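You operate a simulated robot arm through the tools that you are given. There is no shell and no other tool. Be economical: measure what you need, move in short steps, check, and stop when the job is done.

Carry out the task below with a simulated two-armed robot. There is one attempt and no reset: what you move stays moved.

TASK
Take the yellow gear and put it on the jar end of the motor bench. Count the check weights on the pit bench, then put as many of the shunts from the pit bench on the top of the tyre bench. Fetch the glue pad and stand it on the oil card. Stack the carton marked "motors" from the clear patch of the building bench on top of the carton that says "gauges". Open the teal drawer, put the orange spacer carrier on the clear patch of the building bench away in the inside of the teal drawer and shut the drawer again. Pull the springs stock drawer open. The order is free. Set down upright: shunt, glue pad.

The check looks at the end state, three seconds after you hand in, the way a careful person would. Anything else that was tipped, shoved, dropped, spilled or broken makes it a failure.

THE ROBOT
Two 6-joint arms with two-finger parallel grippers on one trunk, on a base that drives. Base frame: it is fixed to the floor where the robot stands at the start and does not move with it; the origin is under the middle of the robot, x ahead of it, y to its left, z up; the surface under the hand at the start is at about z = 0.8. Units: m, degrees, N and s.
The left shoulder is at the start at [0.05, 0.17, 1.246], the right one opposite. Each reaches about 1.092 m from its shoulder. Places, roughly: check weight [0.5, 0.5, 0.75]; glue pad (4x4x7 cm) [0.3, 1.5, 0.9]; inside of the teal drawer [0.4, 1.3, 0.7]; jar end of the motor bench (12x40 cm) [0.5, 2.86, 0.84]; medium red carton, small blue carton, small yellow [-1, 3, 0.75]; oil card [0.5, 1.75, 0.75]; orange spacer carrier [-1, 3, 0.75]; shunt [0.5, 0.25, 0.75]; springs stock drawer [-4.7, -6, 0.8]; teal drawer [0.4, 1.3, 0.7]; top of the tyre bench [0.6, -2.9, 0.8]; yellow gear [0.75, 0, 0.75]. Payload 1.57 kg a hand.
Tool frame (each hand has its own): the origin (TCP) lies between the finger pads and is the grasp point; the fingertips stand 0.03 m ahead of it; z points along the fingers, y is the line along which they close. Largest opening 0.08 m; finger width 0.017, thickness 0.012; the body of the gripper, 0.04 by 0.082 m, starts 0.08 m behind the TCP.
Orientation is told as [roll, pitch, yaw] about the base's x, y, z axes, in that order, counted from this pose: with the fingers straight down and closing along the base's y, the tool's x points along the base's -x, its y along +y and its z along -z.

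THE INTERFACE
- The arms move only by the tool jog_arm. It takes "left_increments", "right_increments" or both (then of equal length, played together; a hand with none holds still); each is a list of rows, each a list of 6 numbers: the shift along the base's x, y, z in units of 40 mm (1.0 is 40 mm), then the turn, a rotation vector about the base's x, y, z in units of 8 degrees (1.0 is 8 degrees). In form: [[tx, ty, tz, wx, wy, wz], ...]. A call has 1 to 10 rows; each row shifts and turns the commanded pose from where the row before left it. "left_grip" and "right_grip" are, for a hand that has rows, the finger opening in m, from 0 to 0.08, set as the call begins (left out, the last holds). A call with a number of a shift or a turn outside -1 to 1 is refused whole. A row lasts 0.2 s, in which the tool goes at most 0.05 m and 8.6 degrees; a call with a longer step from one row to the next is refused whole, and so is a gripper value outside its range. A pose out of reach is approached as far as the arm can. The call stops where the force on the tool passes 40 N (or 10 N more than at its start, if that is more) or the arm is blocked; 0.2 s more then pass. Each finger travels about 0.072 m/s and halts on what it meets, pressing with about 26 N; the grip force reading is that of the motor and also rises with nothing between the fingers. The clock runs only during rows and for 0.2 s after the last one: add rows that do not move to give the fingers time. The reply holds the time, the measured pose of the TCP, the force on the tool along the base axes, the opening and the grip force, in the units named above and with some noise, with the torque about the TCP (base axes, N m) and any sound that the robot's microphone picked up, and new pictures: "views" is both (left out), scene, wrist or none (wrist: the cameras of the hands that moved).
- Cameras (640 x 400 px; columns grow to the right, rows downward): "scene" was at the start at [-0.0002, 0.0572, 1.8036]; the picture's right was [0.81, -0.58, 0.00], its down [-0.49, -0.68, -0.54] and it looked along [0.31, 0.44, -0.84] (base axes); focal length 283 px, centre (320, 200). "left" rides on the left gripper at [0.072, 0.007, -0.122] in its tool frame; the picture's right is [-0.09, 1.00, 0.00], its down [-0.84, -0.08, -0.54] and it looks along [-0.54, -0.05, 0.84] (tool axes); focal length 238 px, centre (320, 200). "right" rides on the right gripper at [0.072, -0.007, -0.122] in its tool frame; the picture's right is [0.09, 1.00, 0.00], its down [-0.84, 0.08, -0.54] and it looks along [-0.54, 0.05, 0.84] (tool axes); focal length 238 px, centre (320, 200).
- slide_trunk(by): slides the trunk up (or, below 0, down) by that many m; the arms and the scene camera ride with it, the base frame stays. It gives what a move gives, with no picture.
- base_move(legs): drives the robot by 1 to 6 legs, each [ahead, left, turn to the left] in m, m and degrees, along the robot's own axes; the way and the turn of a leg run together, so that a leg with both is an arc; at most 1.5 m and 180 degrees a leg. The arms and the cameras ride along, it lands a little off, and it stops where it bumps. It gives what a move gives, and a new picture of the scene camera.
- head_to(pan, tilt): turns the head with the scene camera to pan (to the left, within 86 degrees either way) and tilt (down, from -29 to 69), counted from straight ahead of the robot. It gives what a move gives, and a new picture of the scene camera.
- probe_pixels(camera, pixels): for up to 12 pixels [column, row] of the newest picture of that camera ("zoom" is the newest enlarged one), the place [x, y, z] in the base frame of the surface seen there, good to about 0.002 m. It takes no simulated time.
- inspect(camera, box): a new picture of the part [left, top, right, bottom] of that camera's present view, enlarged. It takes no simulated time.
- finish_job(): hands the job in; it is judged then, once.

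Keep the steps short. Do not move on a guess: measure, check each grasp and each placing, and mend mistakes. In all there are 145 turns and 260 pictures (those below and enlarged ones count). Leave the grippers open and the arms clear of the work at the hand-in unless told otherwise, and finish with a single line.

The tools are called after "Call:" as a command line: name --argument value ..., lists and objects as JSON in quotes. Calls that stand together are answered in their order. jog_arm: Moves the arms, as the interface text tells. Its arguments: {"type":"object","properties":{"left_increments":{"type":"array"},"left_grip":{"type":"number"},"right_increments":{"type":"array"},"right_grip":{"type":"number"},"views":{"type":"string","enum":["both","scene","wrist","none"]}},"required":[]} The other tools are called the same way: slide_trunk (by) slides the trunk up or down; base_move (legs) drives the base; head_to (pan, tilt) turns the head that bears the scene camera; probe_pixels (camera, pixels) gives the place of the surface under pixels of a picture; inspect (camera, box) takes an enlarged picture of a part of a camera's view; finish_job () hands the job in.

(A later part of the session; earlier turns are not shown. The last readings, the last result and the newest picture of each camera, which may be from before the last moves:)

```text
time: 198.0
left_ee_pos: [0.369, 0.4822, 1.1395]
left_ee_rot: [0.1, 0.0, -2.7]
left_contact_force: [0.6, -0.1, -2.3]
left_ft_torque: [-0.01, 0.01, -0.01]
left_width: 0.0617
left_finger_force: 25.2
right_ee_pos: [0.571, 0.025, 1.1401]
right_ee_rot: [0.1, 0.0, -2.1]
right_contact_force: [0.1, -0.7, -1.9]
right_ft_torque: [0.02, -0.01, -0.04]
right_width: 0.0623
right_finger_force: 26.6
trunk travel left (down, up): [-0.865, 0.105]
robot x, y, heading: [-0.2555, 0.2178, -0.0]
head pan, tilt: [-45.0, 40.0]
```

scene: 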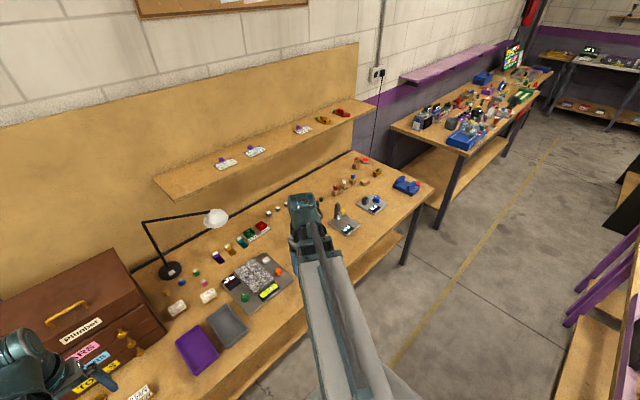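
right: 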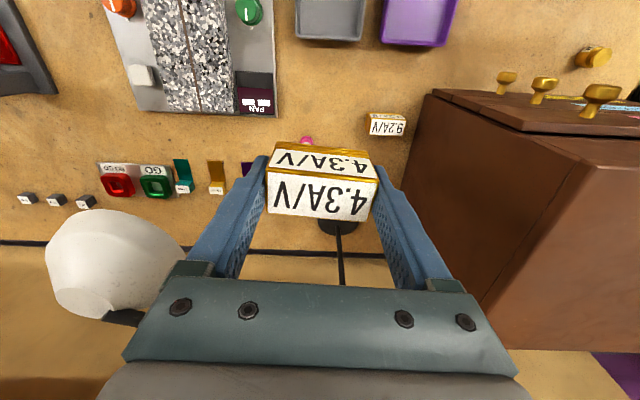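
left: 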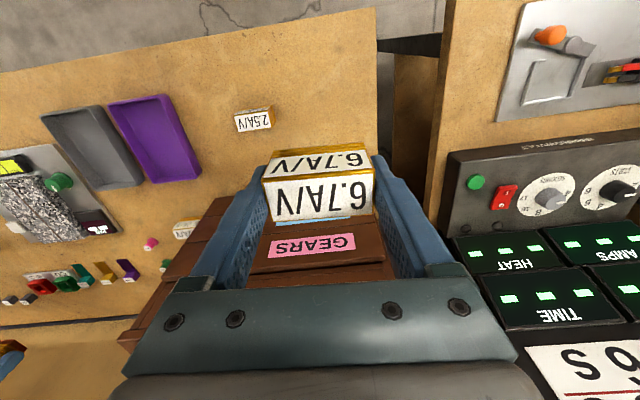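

Both shunts held. I retract both hands to x≈0.25 and drive right along the aisle toward the tyre bench.

Call:
jog_arm --left_increments '[[-1, 0, 0, 0, 0, 0], [-1, 0, 0, 0, 0, 0], [-1, 0, 0, 0, 0, 0], [0, 0, 0, 0, 0, 0], [0, 0, 0, 0, 0, 0], [0, 0, 0, 0, 0, 0], [0, 0, 0, 0, 0, 0], [0, 0, 0, 0, 0, 0]]' --right_increments '[[-1, 0, 0, 0, 0, 0], [-1, 0, 0, 0, 0, 0], [-1, 0, 0, 0, 0, 0], [-1, 0, 0, 0, 0, 0], [-1, 0, 0, 0, 0, 0], [-1, 0, 0, 0, 0, 0], [-1, 0, 0, 0, 0, 0], [-1, 0, 0, 0, 0, 0]]' --views "none"

Call:
base_move --legs '[[0, -1.2, 0], [0, -1.0, 0]]'

```text
time: 199.8
left_ee_pos: [0.249, 0.4808, 1.1401]
left_ee_rot: [0.0, 0.1, -2.6]
left_contact_force: [-0.4, 0.1, -1.9]
left_ft_torque: [-0.02, 0.01, -0.01]
left_width: 0.0617
left_finger_force: 26.2
right_ee_pos: [0.2465, 0.0252, 1.1393]
right_ee_rot: [0.2, -0.1, -2.1]
right_contact_force: [-0.1, -0.6, -0.9]
right_ft_torque: [-0.01, 0.01, -0.01]
right_width: 0.0619
right_finger_force: 26.2
trunk travel left (down, up): [-0.865, 0.105]
robot x, y, heading: [-0.2619, 0.2187, -0.2]
head pan, tilt: [-45.0, 40.0]
```

```text
time: 210.7
left_ee_pos: [0.269, -1.7236, 1.1402]
left_ee_rot: [0.1, 0.0, -1.7]
left_contact_force: [-0.2, -0.3, -1.9]
left_ft_torque: [0.04, -0.01, 0.01]
left_width: 0.0617
left_finger_force: 26.2
right_ee_pos: [0.2757, -2.1792, 1.1408]
right_ee_rot: [0.2, 0.1, -1.0]
right_contact_force: [0.6, -0.5, -2.1]
right_ft_torque: [0.0, 0.02, 0.03]
right_width: 0.0616
right_finger_force: 26.1
trunk travel left (down, up): [-0.865, 0.105]
robot x, y, heading: [-0.2362, -1.997, 0.6]
head pan, tilt: [-45.0, 40.0]
```

scene: 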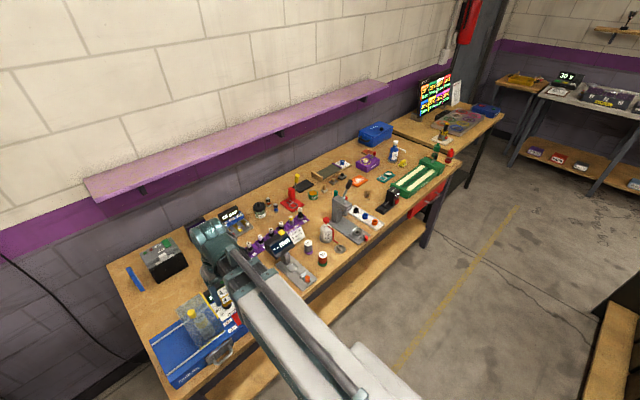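

This is the tyre bench (rough place y -2.9). I measure it and look closer for clear spots.

Call:
probe_pixels --camera "scene" --pixels '[[300, 300], [355, 255], [270, 205], [340, 165], [110, 265], [455, 170], [250, 140], [440, 150], [365, 235], [300, 310]]'

Call:
inspect --camera "scene" --box '[220, 110, 460, 280]'

```text
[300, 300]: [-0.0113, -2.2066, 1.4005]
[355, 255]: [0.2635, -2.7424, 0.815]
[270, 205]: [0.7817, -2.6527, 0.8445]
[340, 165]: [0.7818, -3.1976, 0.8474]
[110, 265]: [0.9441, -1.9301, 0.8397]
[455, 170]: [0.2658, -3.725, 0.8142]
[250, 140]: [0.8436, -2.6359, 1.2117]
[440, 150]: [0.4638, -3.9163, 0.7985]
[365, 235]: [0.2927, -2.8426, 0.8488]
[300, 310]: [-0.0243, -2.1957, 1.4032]
```

```text
2.35 times, centred on (340, 195) of scene
```

zoom: 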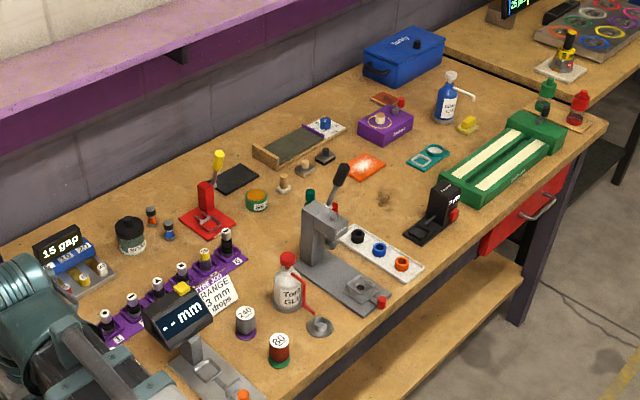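

I drive 0.65 m further right and look down at the bench.

Call:
base_move --legs '[[-0.05, -0.65, -0.6]]'

Call:
head_to --pan 0 --tilt 42

Call:
inspect --camera "right" --box '[0, 0, 640, 400]'

Call:
inspect --camera "left" --box '[0, 0, 640, 400]'

```text
time: 214.4
left_ee_pos: [0.2279, -2.3888, 1.1404]
left_ee_rot: [0.0, 0.0, -2.6]
left_contact_force: [0.3, 0.0, -1.3]
left_ft_torque: [0.01, -0.02, 0.02]
left_width: 0.0619
left_finger_force: 25.8
right_ee_pos: [0.2278, -2.8434, 1.1407]
right_ee_rot: [0.2, -0.1, -2.0]
right_contact_force: [-0.6, 0.5, -1.8]
right_ft_torque: [0.03, -0.01, -0.01]
right_width: 0.0618
right_finger_force: 25.9
trunk travel left (down, up): [-0.865, 0.105]
robot x, y, heading: [-0.2778, -2.6553, -0.0]
head pan, tilt: [-45.0, 40.0]
```

scene: 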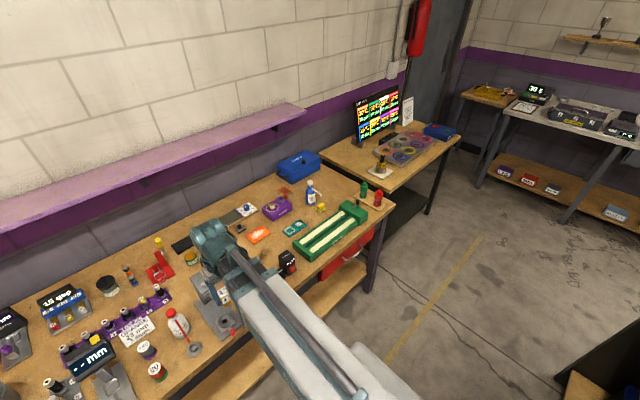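

```text
time: 215.5
left_ee_pos: [0.228, -2.3882, 1.1405]
left_ee_rot: [0.0, 0.0, -2.7]
left_contact_force: [-0.7, 0.4, -2.5]
left_ft_torque: [0.0, -0.01, 0.01]
left_width: 0.0617
left_finger_force: 25.5
right_ee_pos: [0.2291, -2.8457, 1.1406]
right_ee_rot: [0.2, 0.0, -1.9]
right_contact_force: [0.2, 0.9, -2.7]
right_ft_torque: [0.01, -0.02, -0.01]
right_width: 0.0616
right_finger_force: 25.8
trunk travel left (down, up): [-0.865, 0.105]
robot x, y, heading: [-0.2755, -2.6534, -0.0]
head pan, tilt: [0.0, 42.0]
```

scene: 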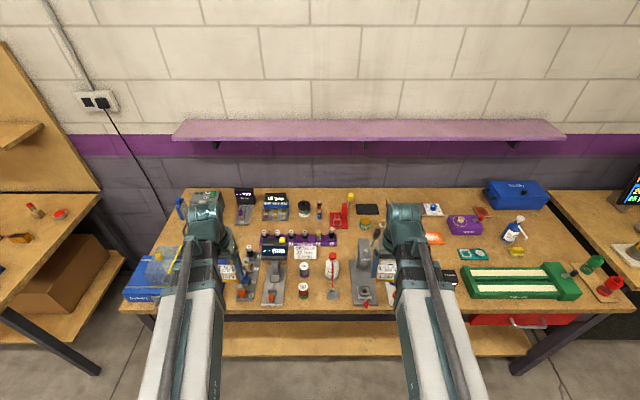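

```text
1.00 times, centred on (320, 200) of right (not enlarged: the box is as wide or as high as the picture)
```

zoom: 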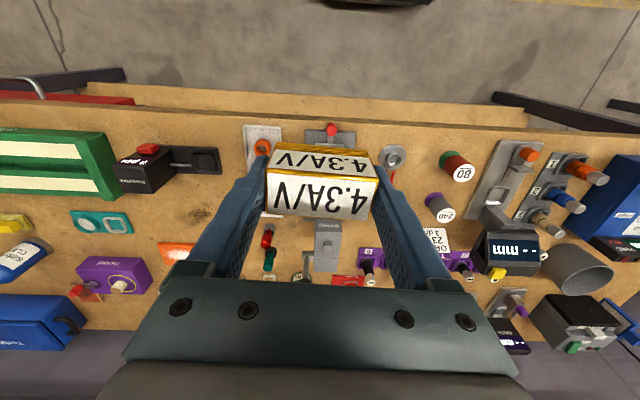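

```text
1.00 times, centred on (320, 200) of left (not enlarged: the box is as wide or as high as the picture)
```

zoom: 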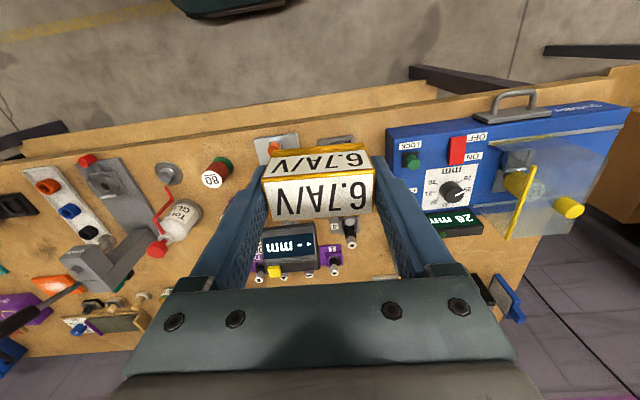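

Call:
inspect --camera "scene" --box '[400, 180, 600, 310]'

Call:
inspect --camera "right" --box '[60, 80, 380, 280]'

Call:
probe_pixels --camera "zoom" --pixels '[[300, 90], [340, 120], [320, 170], [370, 100], [260, 100], [220, 210], [280, 230], [180, 270], [140, 60], [90, 300], [320, 60], [375, 170]]'

```text
3.08 times, centred on (500, 245) of scene
```

zoom: 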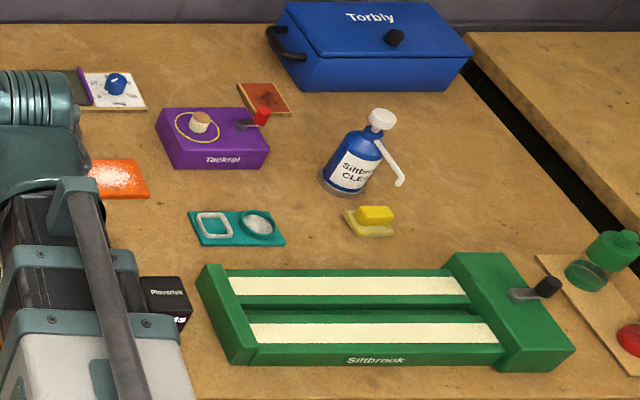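

```text
2.00 times, centred on (220, 180) of right
```

zoom: 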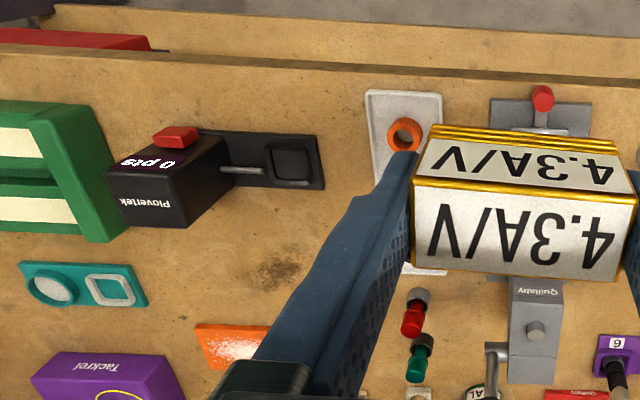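

```text
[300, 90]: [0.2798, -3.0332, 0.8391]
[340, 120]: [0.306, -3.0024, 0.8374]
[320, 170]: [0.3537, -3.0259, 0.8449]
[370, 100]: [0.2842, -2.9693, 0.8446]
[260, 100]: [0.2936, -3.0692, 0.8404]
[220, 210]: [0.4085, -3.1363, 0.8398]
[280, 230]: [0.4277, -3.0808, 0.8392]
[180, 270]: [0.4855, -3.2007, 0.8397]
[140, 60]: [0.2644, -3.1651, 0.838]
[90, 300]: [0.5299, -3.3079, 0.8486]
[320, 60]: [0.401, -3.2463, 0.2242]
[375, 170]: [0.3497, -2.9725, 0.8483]
```

Clear patch between the Plovertek lever and the orange piece: x 0.39–0.53, y ≈ -3.09. I shift the base right 0.3, back 0.06, and bring the right hand above (0.49, -3.085).

Call:
base_move --legs '[[-0.06, -0.3, 0]]'

Call:
jog_arm --right_increments '[[0.9, 0.15, 0, 0, 0, 0], [0.9, 0.15, 0, 0, 0, 0], [0.9, 0.15, 0, 0, 0, 0], [0.9, 0.15, 0, 0, 0, 0], [0.9, 0.15, 0, 0, 0, 0], [0.9, 0.15, 0, 0, 0, 0]]' --views "wrist"

```text
time: 217.6
left_ee_pos: [0.1675, -2.6879, 1.1404]
left_ee_rot: [0.0, 0.0, -2.3]
left_contact_force: [0.3, 0.0, -1.9]
left_ft_torque: [0.03, -0.04, -0.01]
left_width: 0.0618
left_finger_force: 26.4
right_ee_pos: [0.1698, -3.1419, 1.1403]
right_ee_rot: [0.3, -0.1, -1.7]
right_contact_force: [-0.1, -1.0, -1.6]
right_ft_torque: [0.06, -0.03, 0.01]
right_width: 0.0618
right_finger_force: 25.8
trunk travel left (down, up): [-0.865, 0.105]
robot x, y, heading: [-0.3371, -2.9512, 0.3]
head pan, tilt: [0.0, 42.0]
```

scene: 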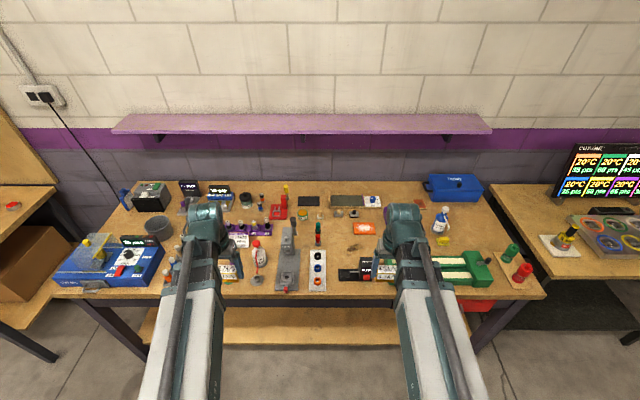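

```text
time: 219.0
left_ee_pos: [0.1688, -2.6868, 1.139]
left_ee_rot: [-0.1, 0.1, -2.2]
left_contact_force: [-0.1, 0.1, -2.2]
left_ft_torque: [0.0, 0.0, -0.01]
left_width: 0.0619
left_finger_force: 26.6
right_ee_pos: [0.3882, -3.1082, 1.1385]
right_ee_rot: [0.2, 0.0, -1.7]
right_contact_force: [0.0, 0.3, -1.7]
right_ft_torque: [0.02, -0.01, 0.01]
right_width: 0.0618
right_finger_force: 25.6
trunk travel left (down, up): [-0.865, 0.105]
robot x, y, heading: [-0.3371, -2.9531, 0.2]
head pan, tilt: [0.0, 42.0]
```

right: 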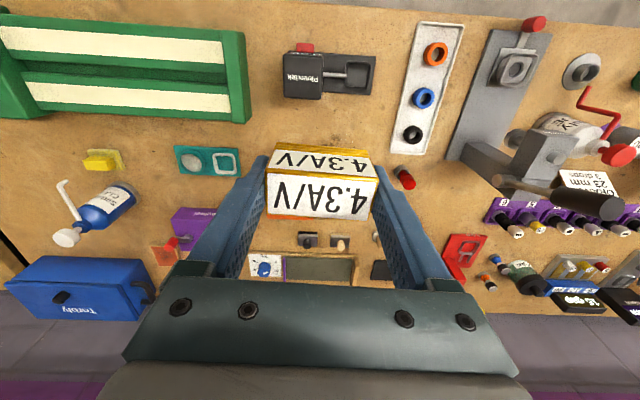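

Call:
probe_pixels --camera "scene" --pixels '[[345, 250], [370, 250], [350, 238], [335, 245], [356, 264], [356, 233], [375, 240], [330, 235], [340, 262]]'

Call:
inspect --camera "scene" --box '[290, 200, 410, 290]'

Call:
probe_pixels --camera "right" --pixels '[[265, 130], [380, 130], [330, 110], [330, 130], [245, 120], [400, 150], [395, 110], [290, 100], [280, 120], [370, 100]]'

```text
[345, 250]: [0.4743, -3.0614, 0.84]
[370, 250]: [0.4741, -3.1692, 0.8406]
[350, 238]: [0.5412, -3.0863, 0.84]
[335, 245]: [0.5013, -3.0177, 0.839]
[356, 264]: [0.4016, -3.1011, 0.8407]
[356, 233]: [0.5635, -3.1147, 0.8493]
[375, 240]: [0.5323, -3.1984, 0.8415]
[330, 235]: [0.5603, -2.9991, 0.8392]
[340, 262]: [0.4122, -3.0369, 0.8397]
```

```text
4.44 times, centred on (350, 245) of scene
```

zoom: 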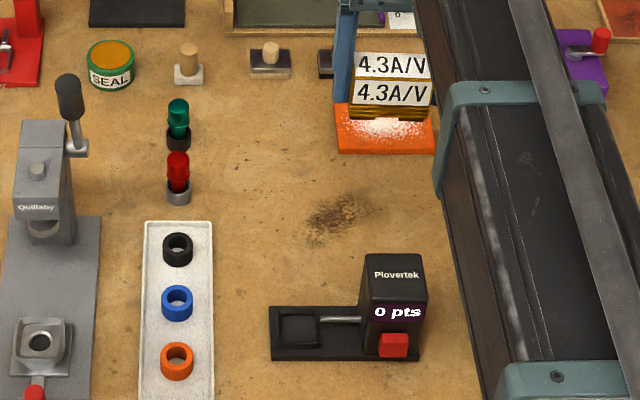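

```text
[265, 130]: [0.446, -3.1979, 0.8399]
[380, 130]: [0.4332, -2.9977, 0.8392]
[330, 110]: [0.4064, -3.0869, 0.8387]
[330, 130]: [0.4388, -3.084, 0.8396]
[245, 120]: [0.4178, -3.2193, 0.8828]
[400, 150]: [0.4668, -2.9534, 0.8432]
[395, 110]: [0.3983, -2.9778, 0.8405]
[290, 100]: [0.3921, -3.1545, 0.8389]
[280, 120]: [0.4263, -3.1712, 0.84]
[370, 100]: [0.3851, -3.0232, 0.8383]
```

Patch is clear: x 0.40–0.53, y -3.2…-2.98. First shunt goes to (0.50, -3.095): I move there and lower to 0.89.

Call:
jog_arm --right_increments '[[0.93, 0.1, 0, 0, 0, 0], [0.93, 0.1, 0, 0, 0, 0], [0.93, 0.1, 0, 0, 0, 0]]' --views "none"

Call:
slide_trunk --by -0.235

Call:
inspect --camera "right" --box '[160, 50, 480, 250]'

Call:
inspect --camera "left" --box '[0, 0, 640, 400]'

```text
time: 219.8
left_ee_pos: [0.168, -2.6867, 1.1402]
left_ee_rot: [-0.1, 0.1, -2.2]
left_contact_force: [0.1, 0.1, -2.0]
left_ft_torque: [0.01, 0.02, -0.03]
left_width: 0.0619
left_finger_force: 26.5
right_ee_pos: [0.4958, -3.0949, 1.1385]
right_ee_rot: [0.1, 0.1, -1.7]
right_contact_force: [0.1, 0.3, -2.7]
right_ft_torque: [0.01, -0.01, -0.01]
right_width: 0.0618
right_finger_force: 26.0
trunk travel left (down, up): [-0.865, 0.105]
robot x, y, heading: [-0.3377, -2.9528, -0.1]
head pan, tilt: [0.0, 42.0]
```

```text
time: 222.2
left_ee_pos: [0.1666, -2.6861, 0.9041]
left_ee_rot: [0.0, 0.0, -2.4]
left_contact_force: [0.0, -0.5, -2.4]
left_ft_torque: [0.01, 0.01, -0.01]
left_width: 0.0619
left_finger_force: 26.3
right_ee_pos: [0.4944, -3.0942, 0.9061]
right_ee_rot: [0.2, 0.0, -1.7]
right_contact_force: [-0.7, 0.2, -2.4]
right_ft_torque: [0.01, 0.02, 0.03]
right_width: 0.0615
right_finger_force: 26.1
trunk travel left (down, up): [-0.63, 0.34]
robot x, y, heading: [-0.3368, -2.9553, 0.2]
head pan, tilt: [0.0, 42.0]
```

```text
2.00 times, centred on (320, 150) of right
```

zoom: 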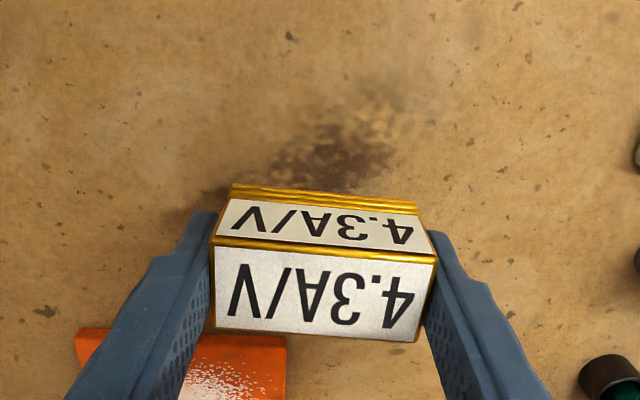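

```text
1.00 times, centred on (320, 200) of left (not enlarged: the box is as wide or as high as the picture)
```

zoom: 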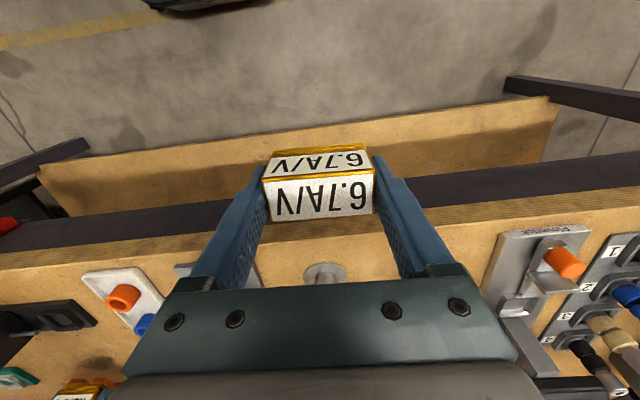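

Clear below. Lower 0.023, then feel for contact.

Call:
slide_trunk --by -0.023

Call:
slide_trunk --by -0.003

```text
time: 222.9
left_ee_pos: [0.1682, -2.6871, 0.8826]
left_ee_rot: [0.0, 0.0, -2.3]
left_contact_force: [0.4, 0.0, -2.5]
left_ft_torque: [0.01, -0.04, 0.01]
left_width: 0.0619
left_finger_force: 25.8
right_ee_pos: [0.4947, -3.0942, 0.8813]
right_ee_rot: [0.2, 0.0, -1.7]
right_contact_force: [-0.2, 0.5, -1.8]
right_ft_torque: [0.02, 0.0, -0.03]
right_width: 0.0621
right_finger_force: 25.9
trunk travel left (down, up): [-0.607, 0.363]
robot x, y, heading: [-0.3339, -2.9546, 0.4]
head pan, tilt: [0.0, 42.0]
```

```text
time: 223.5
left_ee_pos: [0.1682, -2.6862, 0.8794]
left_ee_rot: [-0.1, 0.0, -2.3]
left_contact_force: [0.1, -0.1, -1.6]
left_ft_torque: [-0.01, -0.01, 0.02]
left_width: 0.0618
left_finger_force: 26.2
right_ee_pos: [0.4935, -3.0946, 0.8802]
right_ee_rot: [0.3, -0.1, -1.7]
right_contact_force: [4.4, -1.0, 16.4]
right_ft_torque: [-0.36, 0.07, 0.06]
right_width: 0.0619
right_finger_force: 25.7
trunk travel left (down, up): [-0.604, 0.366]
robot x, y, heading: [-0.3402, -2.9531, 0.4]
head pan, tilt: [0.0, 42.0]
```

Contact. Open, rise 0.25, then retract the right hand and check.

Call:
jog_arm --right_increments '[[0, 0, 0, 0, 0, 0], [0, 0, 0, 0, 0, 0]]' --right_grip 0.08 --views "none"

Call:
slide_trunk --by 0.25

Call:
jog_arm --right_increments '[[-1, 0, 0, 0, 0, 0], [-1, 0, 0, 0, 0, 0], [-1, -0.1, 0, 0, 0, 0], [-1, -0.2, 0, 0, 0, 0], [-1, -0.5, 0, 0, 0, 0], [-1, -0.7, 0, 0, 0, 0], [-0.9, -0.8, 0, 0, 0, 0], [-0.8, -0.9, 0, 0, 0, 0], [-0.8, -0.9, 0, 0, 0, 0], [-0.8, -0.9, 0, 0, 0, 0]]' --views "both"

```text
time: 224.1
left_ee_pos: [0.1692, -2.6867, 0.8792]
left_ee_rot: [-0.1, 0.0, -2.3]
left_contact_force: [0.5, 0.0, -2.2]
left_ft_torque: [0.0, -0.01, 0.03]
left_width: 0.0619
left_finger_force: 26.1
right_ee_pos: [0.4959, -3.0955, 0.8783]
right_ee_rot: [0.2, 0.0, -1.6]
right_contact_force: [-0.5, 0.9, 0.9]
right_ft_torque: [0.0, 0.02, 0.02]
right_width: 0.0799
right_finger_force: 0.0
trunk travel left (down, up): [-0.604, 0.366]
robot x, y, heading: [-0.3366, -2.9522, 0.4]
head pan, tilt: [0.0, 42.0]
```

```text
time: 226.6
left_ee_pos: [0.1682, -2.6857, 1.1281]
left_ee_rot: [0.1, 0.0, -2.3]
left_contact_force: [0.3, 0.0, -2.1]
left_ft_torque: [-0.02, -0.01, -0.01]
left_width: 0.0617
left_finger_force: 25.9
right_ee_pos: [0.4949, -3.0946, 1.129]
right_ee_rot: [0.3, 0.0, -1.7]
right_contact_force: [0.5, 0.9, -0.9]
right_ft_torque: [0.01, -0.01, -0.04]
right_width: 0.08
right_finger_force: 0.1
trunk travel left (down, up): [-0.854, 0.116]
robot x, y, heading: [-0.337, -2.9521, 0.3]
head pan, tilt: [0.0, 42.0]
```

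```text
time: 228.8
left_ee_pos: [0.1666, -2.6866, 1.1289]
left_ee_rot: [-0.1, 0.0, -2.3]
left_contact_force: [0.0, 0.9, -1.9]
left_ft_torque: [-0.01, 0.01, 0.01]
left_width: 0.0617
left_finger_force: 26.5
right_ee_pos: [0.1204, -3.2943, 1.1291]
right_ee_rot: [0.2, 0.1, -1.7]
right_contact_force: [0.5, -0.5, -0.4]
right_ft_torque: [0.0, -0.01, 0.02]
right_width: 0.0801
right_finger_force: 0.0
trunk travel left (down, up): [-0.854, 0.116]
robot x, y, heading: [-0.336, -2.9501, 0.4]
head pan, tilt: [0.0, 42.0]
```

scene: 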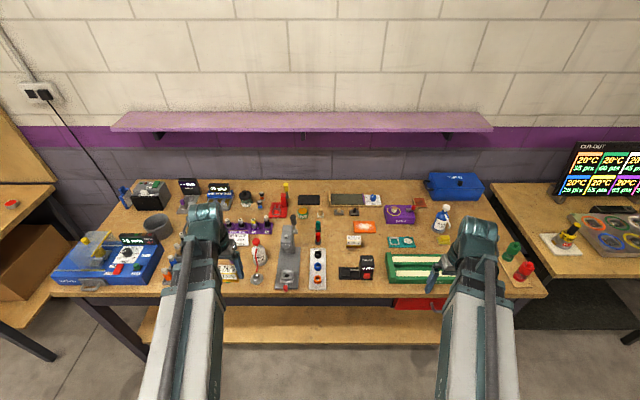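
right: 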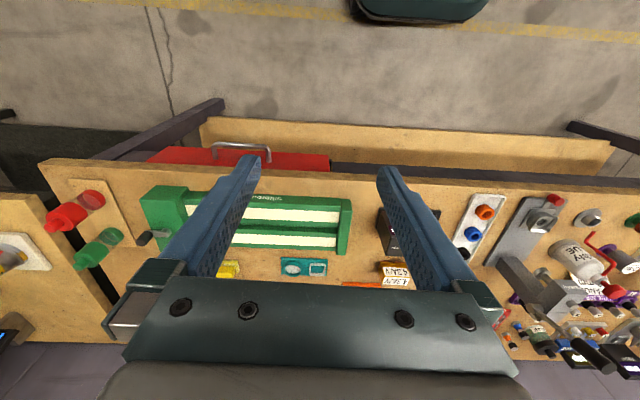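

Shunt 1 stands well. Left hand with 6.7A/V goes to (0.43, -3.06).

Call:
jog_arm --left_increments '[[0.66, -0.93, 0, 0, 0, 0], [0.66, -0.93, 0, 0, 0, 0], [0.66, -0.93, 0, 0, 0, 0], [0.66, -0.93, 0, 0, 0, 0], [0.66, -0.93, 0, 0, 0, 0], [0.66, -0.93, 0, 0, 0, 0], [0.66, -0.93, 0, 0, 0, 0], [0.66, -0.93, 0, 0, 0, 0], [0.66, -0.93, 0, 0, 0, 0], [0.62, -0.93, 0, 0, 0, 0]]' --views "none"

Call:
slide_trunk --by -0.2

Call:
inspect --camera "left" --box '[80, 20, 560, 320]'

```text
time: 231.0
left_ee_pos: [0.4292, -3.0591, 1.1281]
left_ee_rot: [0.0, -0.1, -2.4]
left_contact_force: [0.3, 0.4, -2.7]
left_ft_torque: [0.02, 0.01, 0.02]
left_width: 0.0621
left_finger_force: 25.6
right_ee_pos: [0.1223, -3.2953, 1.1289]
right_ee_rot: [0.2, 0.0, -1.7]
right_contact_force: [0.4, -0.5, 0.3]
right_ft_torque: [0.0, 0.02, -0.03]
right_width: 0.0801
right_finger_force: 0.1
trunk travel left (down, up): [-0.854, 0.116]
robot x, y, heading: [-0.3371, -2.9548, 0.4]
head pan, tilt: [0.0, 42.0]
```

```text
time: 233.2
left_ee_pos: [0.4289, -3.0594, 0.9298]
left_ee_rot: [0.1, 0.0, -2.3]
left_contact_force: [-0.1, -0.1, -2.4]
left_ft_torque: [-0.02, 0.01, 0.0]
left_width: 0.0619
left_finger_force: 25.9
right_ee_pos: [0.1218, -3.2949, 0.9294]
right_ee_rot: [0.2, -0.1, -1.7]
right_contact_force: [0.2, -0.7, 1.4]
right_ft_torque: [0.0, 0.0, -0.01]
right_width: 0.08
right_finger_force: 0.0
trunk travel left (down, up): [-0.654, 0.316]
robot x, y, heading: [-0.3369, -2.9547, 0.1]
head pan, tilt: [0.0, 42.0]
```

```text
1.33 times, centred on (320, 170) of left
```

zoom: 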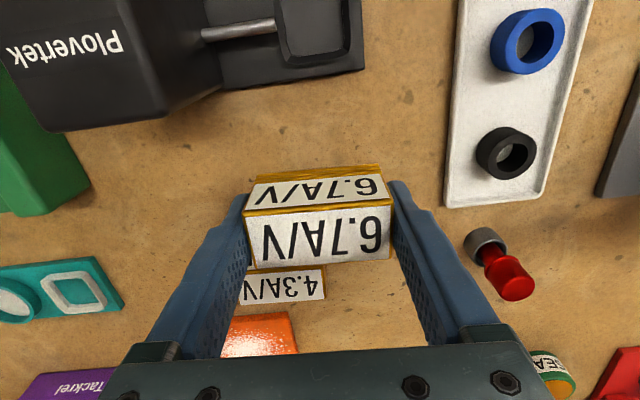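

Clear of its neighbours. Lower 0.048, then feel.

Call:
slide_trunk --by -0.048

Call:
slide_trunk --by -0.003

```text
time: 234.1
left_ee_pos: [0.4282, -3.0568, 0.8805]
left_ee_rot: [0.0, 0.1, -2.4]
left_contact_force: [0.8, -0.2, -2.2]
left_ft_torque: [-0.06, 0.01, -0.02]
left_width: 0.0618
left_finger_force: 26.2
right_ee_pos: [0.1224, -3.2954, 0.8811]
right_ee_rot: [0.1, 0.1, -1.7]
right_contact_force: [-0.6, 0.5, 0.7]
right_ft_torque: [0.01, -0.01, 0.02]
right_width: 0.08
right_finger_force: 0.1
trunk travel left (down, up): [-0.606, 0.364]
robot x, y, heading: [-0.3385, -2.9527, 0.3]
head pan, tilt: [0.0, 42.0]
```

```text
time: 234.6
left_ee_pos: [0.4281, -3.0574, 0.8792]
left_ee_rot: [-0.1, -0.1, -2.4]
left_contact_force: [5.7, -1.5, 22.4]
left_ft_torque: [0.09, -0.05, 0.07]
left_width: 0.0619
left_finger_force: 26.1
right_ee_pos: [0.1211, -3.2948, 0.8788]
right_ee_rot: [0.2, 0.1, -1.7]
right_contact_force: [0.9, 0.6, 0.0]
right_ft_torque: [0.02, 0.01, -0.02]
right_width: 0.0798
right_finger_force: 0.1
trunk travel left (down, up): [-0.603, 0.367]
robot x, y, heading: [-0.3387, -2.953, 0.3]
head pan, tilt: [0.0, 42.0]
```

Contact. Open, rise, retract the left hand and look.

Call:
jog_arm --left_increments '[[0, 0, 0, 0, 0, 0], [0, 0, 0, 0, 0, 0]]' --left_grip 0.08 --views "none"

Call:
slide_trunk --by 0.26

Call:
jog_arm --left_increments '[[-0.66, 0.93, 0, 0, 0, 0], [-0.66, 0.93, 0, 0, 0, 0], [-0.66, 0.93, 0, 0, 0, 0], [-0.66, 0.93, 0, 0, 0, 0], [-0.66, 0.93, 0, 0, 0, 0], [-0.66, 0.93, 0, 0, 0, 0], [-0.66, 0.93, 0, 0, 0, 0], [-0.66, 0.93, 0, 0, 0, 0], [-0.66, 0.93, 0, 0, 0, 0], [-0.6, 0.93, 0, 0, 0, 0]]' --views "scene"

Call:
inspect --camera "scene" --box '[290, 190, 450, 290]'

```text
time: 235.2
left_ee_pos: [0.4281, -3.0581, 0.8784]
left_ee_rot: [0.0, 0.0, -2.3]
left_contact_force: [0.0, 0.1, -0.6]
left_ft_torque: [-0.01, 0.01, 0.01]
left_width: 0.08
left_finger_force: 0.1
right_ee_pos: [0.1206, -3.2942, 0.8788]
right_ee_rot: [0.2, -0.1, -1.6]
right_contact_force: [0.1, 0.9, 0.3]
right_ft_torque: [-0.01, 0.0, -0.03]
right_width: 0.08
right_finger_force: 0.1
trunk travel left (down, up): [-0.603, 0.367]
robot x, y, heading: [-0.3365, -2.9533, 0.1]
head pan, tilt: [0.0, 42.0]
```

```text
time: 237.9
left_ee_pos: [0.4296, -3.0583, 1.1378]
left_ee_rot: [0.0, 0.1, -2.2]
left_contact_force: [-0.5, -1.2, -1.0]
left_ft_torque: [-0.04, 0.01, 0.02]
left_width: 0.08
left_finger_force: 0.0
right_ee_pos: [0.1223, -3.294, 1.1383]
right_ee_rot: [0.2, -0.1, -1.7]
right_contact_force: [0.5, 1.1, 0.0]
right_ft_torque: [0.0, -0.02, 0.02]
right_width: 0.0803
right_finger_force: 0.1
trunk travel left (down, up): [-0.863, 0.107]
robot x, y, heading: [-0.338, -2.9522, -0.1]
head pan, tilt: [0.0, 42.0]
```

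```text
time: 240.1
left_ee_pos: [0.1669, -2.687, 1.1372]
left_ee_rot: [-0.1, 0.1, -2.4]
left_contact_force: [-0.1, 0.5, 0.2]
left_ft_torque: [-0.03, 0.05, 0.04]
left_width: 0.08
left_finger_force: 0.0
right_ee_pos: [0.1219, -3.2948, 1.1382]
right_ee_rot: [0.2, -0.1, -1.7]
right_contact_force: [-0.3, 0.1, 0.4]
right_ft_torque: [-0.01, -0.03, -0.01]
right_width: 0.0799
right_finger_force: 0.0
trunk travel left (down, up): [-0.863, 0.107]
robot x, y, heading: [-0.3423, -2.9544, 0.4]
head pan, tilt: [0.0, 42.0]
```

scene: 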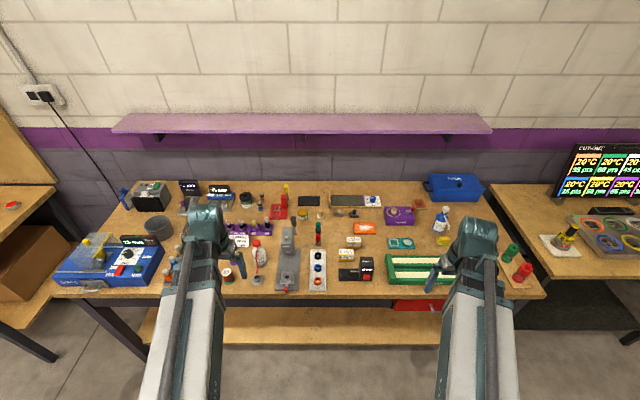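

```text
4.00 times, centred on (370, 240) of scene
```

zoom: 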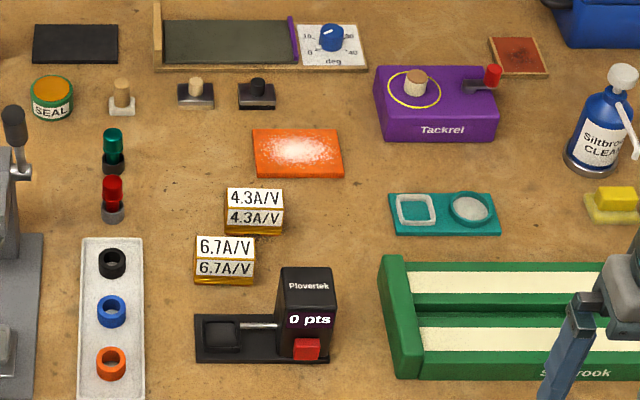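

Both shunts stand on the tyre bench. Now the springs stock drawer at about (-4.7, -6). I look right for the way.

Call:
head_to --pan -86 --tilt 25

```text
time: 241.7
left_ee_pos: [0.1684, -2.6879, 1.1371]
left_ee_rot: [0.1, 0.0, -2.3]
left_contact_force: [0.0, 0.0, 0.3]
left_ft_torque: [-0.01, 0.0, 0.0]
left_width: 0.0801
left_finger_force: 0.0
right_ee_pos: [0.1217, -3.2957, 1.1384]
right_ee_rot: [0.3, 0.1, -1.7]
right_contact_force: [0.0, 0.4, -0.9]
right_ft_torque: [-0.03, 0.03, 0.0]
right_width: 0.0799
right_finger_force: 0.1
trunk travel left (down, up): [-0.863, 0.107]
robot x, y, heading: [-0.3373, -2.9513, -0.0]
head pan, tilt: [-85.9, 25.0]
```

scene: 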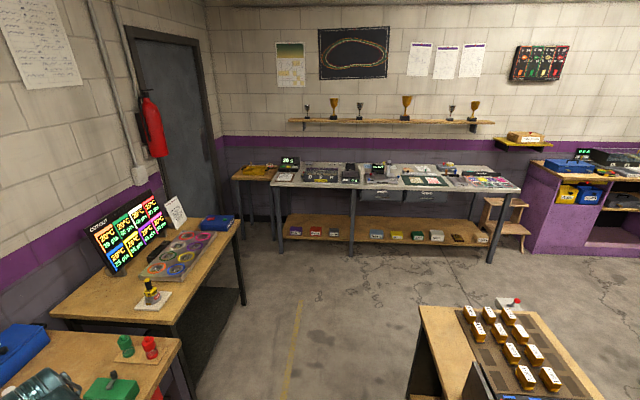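

Call:
probe_pixels --camera "scene" --pixels '[[420, 310], [510, 310], [270, 190], [490, 250], [500, 200], [550, 170], [540, 240], [240, 260], [190, 340], [620, 270], [470, 300], [400, 60]]'

```text
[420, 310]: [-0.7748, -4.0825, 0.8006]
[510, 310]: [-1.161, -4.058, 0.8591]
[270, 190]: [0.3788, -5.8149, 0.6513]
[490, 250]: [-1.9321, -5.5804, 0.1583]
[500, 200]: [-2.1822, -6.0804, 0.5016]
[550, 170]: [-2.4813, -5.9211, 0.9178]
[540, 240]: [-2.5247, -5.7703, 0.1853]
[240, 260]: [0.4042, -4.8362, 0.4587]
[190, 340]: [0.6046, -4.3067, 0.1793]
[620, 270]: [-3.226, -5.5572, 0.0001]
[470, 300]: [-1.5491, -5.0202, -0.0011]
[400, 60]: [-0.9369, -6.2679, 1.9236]
```

Way: right along the aisle to y≈-4.8, turn to face the south wall, then sideways west.

Call:
base_move --legs '[[0.06, -0.9, 0], [0, -0.9, 0], [0, 0, -90]]'

Call:
head_to --pan -55 --tilt 25

```text
time: 254.4
left_ee_pos: [0.0507, -5.2229, 1.138]
left_ee_rot: [0.0, 0.0, -89.8]
left_contact_force: [-0.5, -0.1, 0.3]
left_ft_torque: [0.02, 0.01, -0.01]
left_width: 0.08
left_finger_force: 0.1
right_ee_pos: [-0.5581, -5.2035, 1.1377]
right_ee_rot: [0.2, 0.0, -89.2]
right_contact_force: [0.2, 0.7, 0.1]
right_ft_torque: [0.0, -0.03, -0.02]
right_width: 0.0799
right_finger_force: 0.0
trunk travel left (down, up): [-0.863, 0.107]
robot x, y, heading: [-0.2358, -4.7294, -87.1]
head pan, tilt: [-85.9, 25.0]
```

scene: 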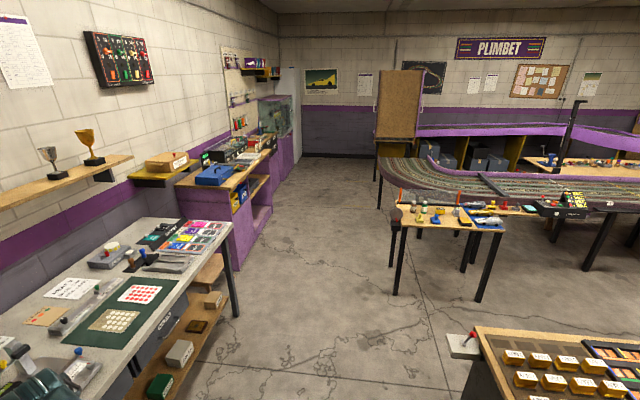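

```text
time: 255.4
left_ee_pos: [0.0501, -5.2247, 1.1381]
left_ee_rot: [0.0, 0.0, -89.9]
left_contact_force: [1.0, 0.5, 0.1]
left_ft_torque: [0.02, -0.03, 0.01]
left_width: 0.0797
left_finger_force: 0.0
right_ee_pos: [-0.5581, -5.2033, 1.1389]
right_ee_rot: [0.1, 0.1, -89.2]
right_contact_force: [-0.3, 0.7, 0.5]
right_ft_torque: [0.0, -0.01, 0.01]
right_width: 0.0796
right_finger_force: 0.1
trunk travel left (down, up): [-0.863, 0.107]
robot x, y, heading: [-0.237, -4.7308, -87.0]
head pan, tilt: [-55.0, 25.0]
```

scene: 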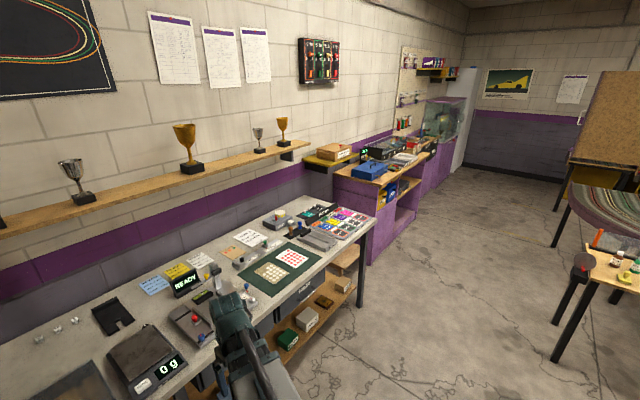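

Call:
probe_pixels --camera "scene" --pixels '[[598, 258], [560, 330], [375, 225], [365, 262], [420, 200], [440, 170], [640, 290], [300, 310], [460, 120]]'

Call:
inspect --camera "scene" --box '[330, 50, 490, 250]'

```text
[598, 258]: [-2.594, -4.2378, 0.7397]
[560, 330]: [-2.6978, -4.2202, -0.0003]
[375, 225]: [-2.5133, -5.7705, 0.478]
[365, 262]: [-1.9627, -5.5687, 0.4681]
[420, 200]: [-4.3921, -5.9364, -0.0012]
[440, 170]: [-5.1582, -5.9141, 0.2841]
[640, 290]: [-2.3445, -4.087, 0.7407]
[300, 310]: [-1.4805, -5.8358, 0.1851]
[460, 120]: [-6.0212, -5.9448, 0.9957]
```

```text
2.00 times, centred on (410, 150) of scene
```

zoom: 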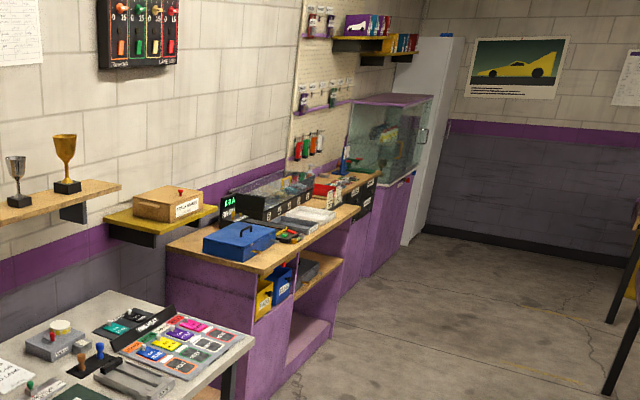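

Clear corridor (small table edge y -4.24, counters' fronts y≈-5.6…-5.9). The black drawers near x≈-4.5 are likely the stock drawers. I go ahead 0.15 and then west 4.2 m.

Call:
base_move --legs '[[0.15, 0, -3], [0, -1.4, 0], [0, -1.4, 0], [0, -1.3, 0]]'

Call:
head_to --pan -10 --tilt 35

```text
time: 276.0
left_ee_pos: [-4.0621, -5.3607, 1.1379]
left_ee_rot: [0.1, 0.0, -93.5]
left_contact_force: [-0.4, -0.6, -0.6]
left_ft_torque: [-0.02, -0.05, 0.02]
left_width: 0.0798
left_finger_force: 0.1
right_ee_pos: [-4.6676, -5.3033, 1.1384]
right_ee_rot: [0.1, 0.0, -92.9]
right_contact_force: [0.2, 0.0, 0.1]
right_ft_torque: [-0.03, -0.04, 0.0]
right_width: 0.0799
right_finger_force: 0.2
trunk travel left (down, up): [-0.863, 0.107]
robot x, y, heading: [-4.3166, -4.8518, -90.9]
head pan, tilt: [-55.0, 25.0]
```

scene: 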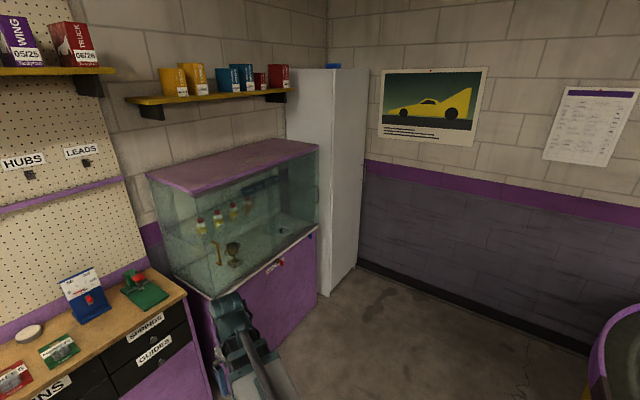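

```text
time: 277.1
left_ee_pos: [-4.0618, -5.3615, 1.1373]
left_ee_rot: [-0.1, 0.0, -93.5]
left_contact_force: [1.3, 0.3, 0.8]
left_ft_torque: [-0.01, 0.0, -0.01]
left_width: 0.0802
left_finger_force: 0.1
right_ee_pos: [-4.6676, -5.3025, 1.1384]
right_ee_rot: [0.2, 0.0, -92.9]
right_contact_force: [-0.1, -0.5, -0.3]
right_ft_torque: [0.04, 0.01, -0.01]
right_width: 0.08
right_finger_force: 0.0
trunk travel left (down, up): [-0.863, 0.107]
robot x, y, heading: [-4.3169, -4.8525, -90.8]
head pan, tilt: [-10.0, 35.0]
```

scene: 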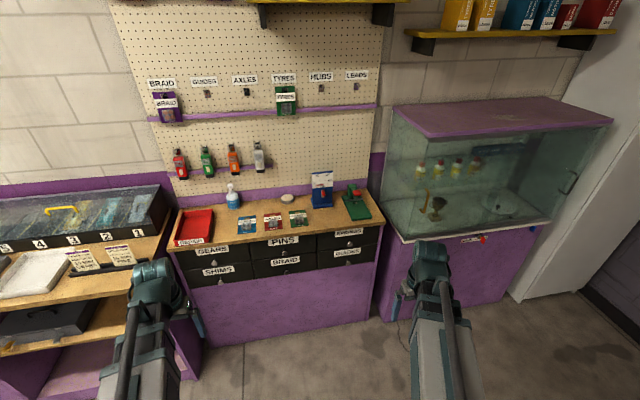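

Call:
inspect --camera "scene" --box '[240, 195, 400, 295]'

Call:
probe_pixels --camera "zoom" --pixels '[[430, 165], [430, 190], [445, 240], [440, 175], [320, 180], [540, 160], [400, 145], [330, 200], [480, 340], [435, 215]]'

```text
4.00 times, centred on (320, 245) of scene
```

zoom: 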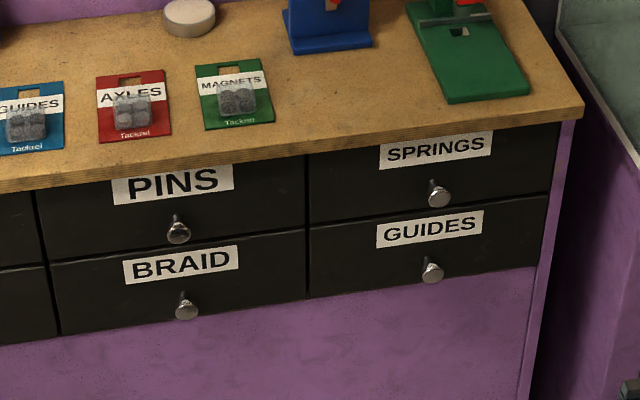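

```text
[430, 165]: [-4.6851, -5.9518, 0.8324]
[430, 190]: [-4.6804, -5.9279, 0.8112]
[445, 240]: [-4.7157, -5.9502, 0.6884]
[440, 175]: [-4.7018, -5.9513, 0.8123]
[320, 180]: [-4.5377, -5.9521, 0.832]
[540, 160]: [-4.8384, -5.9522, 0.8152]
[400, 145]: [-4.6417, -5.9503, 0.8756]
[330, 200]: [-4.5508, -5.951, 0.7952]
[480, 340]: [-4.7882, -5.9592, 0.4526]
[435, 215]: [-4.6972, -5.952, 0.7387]
```

SPRINGS knob at about (-4.69, -5.93, 0.805), drawer face y -5.95. I drive 0.3 ahead for a close look.

Call:
base_move --legs '[[0.3, 0, 0.8]]'

Call:
jog_arm --right_increments '[[-0.1, -1, 0, 0, 0, 0.1], [-0.1, -1, 0, 0, 0, 0.1], [-0.1, -1, 0, 0, 0, 0], [0, -1, 0, 0, 0, 0]]' --right_grip 0.06 --views "wrist"

```text
time: 279.2
left_ee_pos: [-4.0579, -5.6592, 1.138]
left_ee_rot: [0.0, 0.0, -92.7]
left_contact_force: [0.2, -0.1, 0.4]
left_ft_torque: [0.03, 0.02, -0.01]
left_width: 0.0799
left_finger_force: 0.1
right_ee_pos: [-4.6642, -5.6098, 1.1382]
right_ee_rot: [0.2, 0.2, -92.1]
right_contact_force: [0.2, 0.8, 0.1]
right_ft_torque: [-0.01, -0.01, 0.03]
right_width: 0.0797
right_finger_force: 0.0
trunk travel left (down, up): [-0.863, 0.107]
robot x, y, heading: [-4.3189, -5.1535, -90.1]
head pan, tilt: [-10.0, 35.0]
```

scene: 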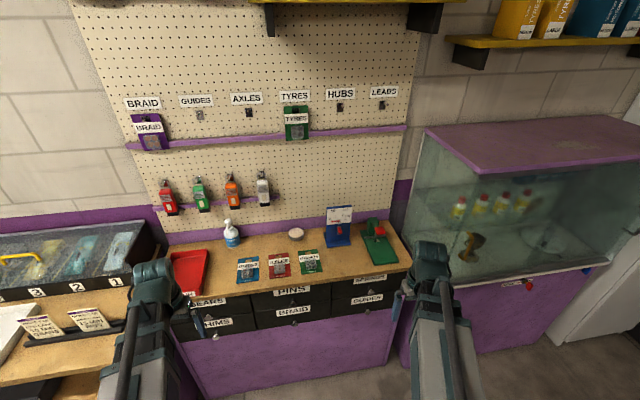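

```text
time: 280.2
left_ee_pos: [-4.0583, -5.6595, 1.1376]
left_ee_rot: [0.1, 0.1, -92.8]
left_contact_force: [-0.4, 0.1, 0.1]
left_ft_torque: [0.0, 0.03, 0.0]
left_width: 0.08
left_finger_force: 0.0
right_ee_pos: [-4.6749, -5.77, 1.1374]
right_ee_rot: [0.1, 0.1, -90.4]
right_contact_force: [-0.4, 0.2, -0.1]
right_ft_torque: [-0.01, -0.03, 0.01]
right_width: 0.0599
right_finger_force: 0.0
trunk travel left (down, up): [-0.863, 0.107]
robot x, y, heading: [-4.3185, -5.1534, -90.1]
head pan, tilt: [-10.0, 35.0]
```

right: 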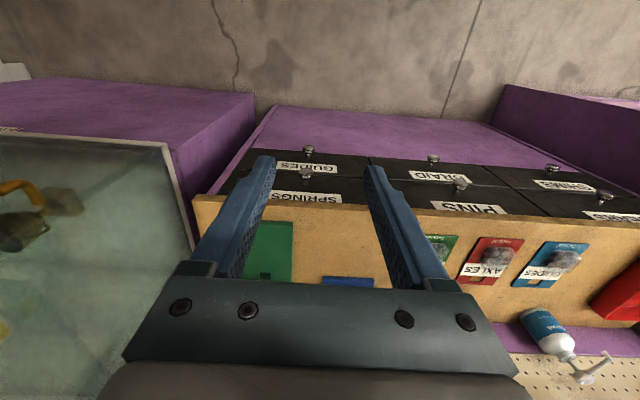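

Call:
inspect --camera "right" --box '[250, 130, 370, 230]'

Call:
probe_pixels --camera "zoom" --pixels '[[293, 203], [285, 212], [300, 212], [293, 212], [293, 225], [293, 240], [320, 290], [320, 330], [320, 372], [310, 95], [293, 260], [293, 218]]'

```text
4.00 times, centred on (310, 180) of right
```

zoom: 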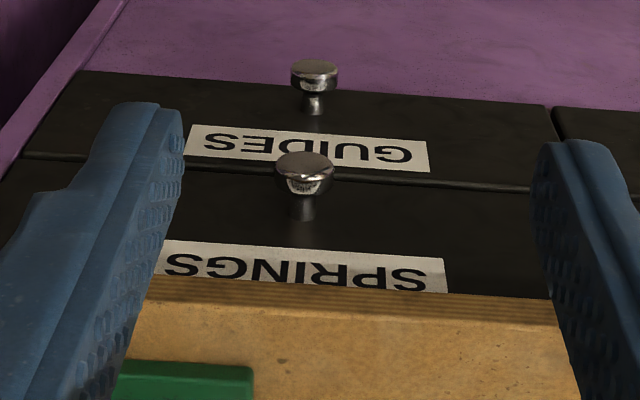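

```text
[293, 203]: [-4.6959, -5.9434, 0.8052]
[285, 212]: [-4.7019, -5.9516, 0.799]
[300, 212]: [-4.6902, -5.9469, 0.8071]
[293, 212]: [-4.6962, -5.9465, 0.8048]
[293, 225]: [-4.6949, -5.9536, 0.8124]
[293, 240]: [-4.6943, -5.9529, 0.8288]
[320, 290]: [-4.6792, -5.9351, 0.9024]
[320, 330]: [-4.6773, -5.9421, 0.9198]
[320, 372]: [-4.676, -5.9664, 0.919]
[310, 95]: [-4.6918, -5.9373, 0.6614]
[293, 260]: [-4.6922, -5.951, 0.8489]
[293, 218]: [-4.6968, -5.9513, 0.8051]
```

Call:
probe_pixels --camera "zoom" --pixels '[[305, 156], [305, 165], [305, 175], [305, 182], [279, 165], [330, 167], [303, 190], [303, 208], [305, 152]]'

```text
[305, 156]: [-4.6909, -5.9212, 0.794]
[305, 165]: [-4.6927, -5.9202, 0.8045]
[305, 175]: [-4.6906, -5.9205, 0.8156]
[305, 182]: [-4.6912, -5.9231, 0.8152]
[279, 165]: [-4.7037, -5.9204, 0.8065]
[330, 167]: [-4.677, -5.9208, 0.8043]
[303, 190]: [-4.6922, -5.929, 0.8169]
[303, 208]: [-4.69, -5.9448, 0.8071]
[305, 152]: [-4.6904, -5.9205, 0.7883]
```

Knob head: 28 mm wide, centre (-4.691, z 0.803), y -5.931…-5.920; the counter edge overhangs to y -5.935, so a straight-down hand would hit it. I test tilting the hand forward.

Call:
jog_arm --right_increments '[[0, 0, 0.05, -1, 0, 0], [0, 0, 0.13, -1, 0, 0], [0, 0, 0.22, -1, 0, 0]]' --views "none"

```text
time: 281.0
left_ee_pos: [-4.0569, -5.6591, 1.1386]
left_ee_rot: [0.0, -0.1, -92.8]
left_contact_force: [-0.1, 0.4, -1.0]
left_ft_torque: [-0.03, 0.02, -0.03]
left_width: 0.0801
left_finger_force: 0.1
right_ee_pos: [-4.6748, -5.7672, 1.1575]
right_ee_rot: [0.5, -24.2, -90.4]
right_contact_force: [-0.5, -0.1, -0.6]
right_ft_torque: [0.01, -0.02, -0.02]
right_width: 0.0602
right_finger_force: 0.1
trunk travel left (down, up): [-0.863, 0.107]
robot x, y, heading: [-4.3215, -5.1525, -90.1]
head pan, tilt: [-10.0, 35.0]
```

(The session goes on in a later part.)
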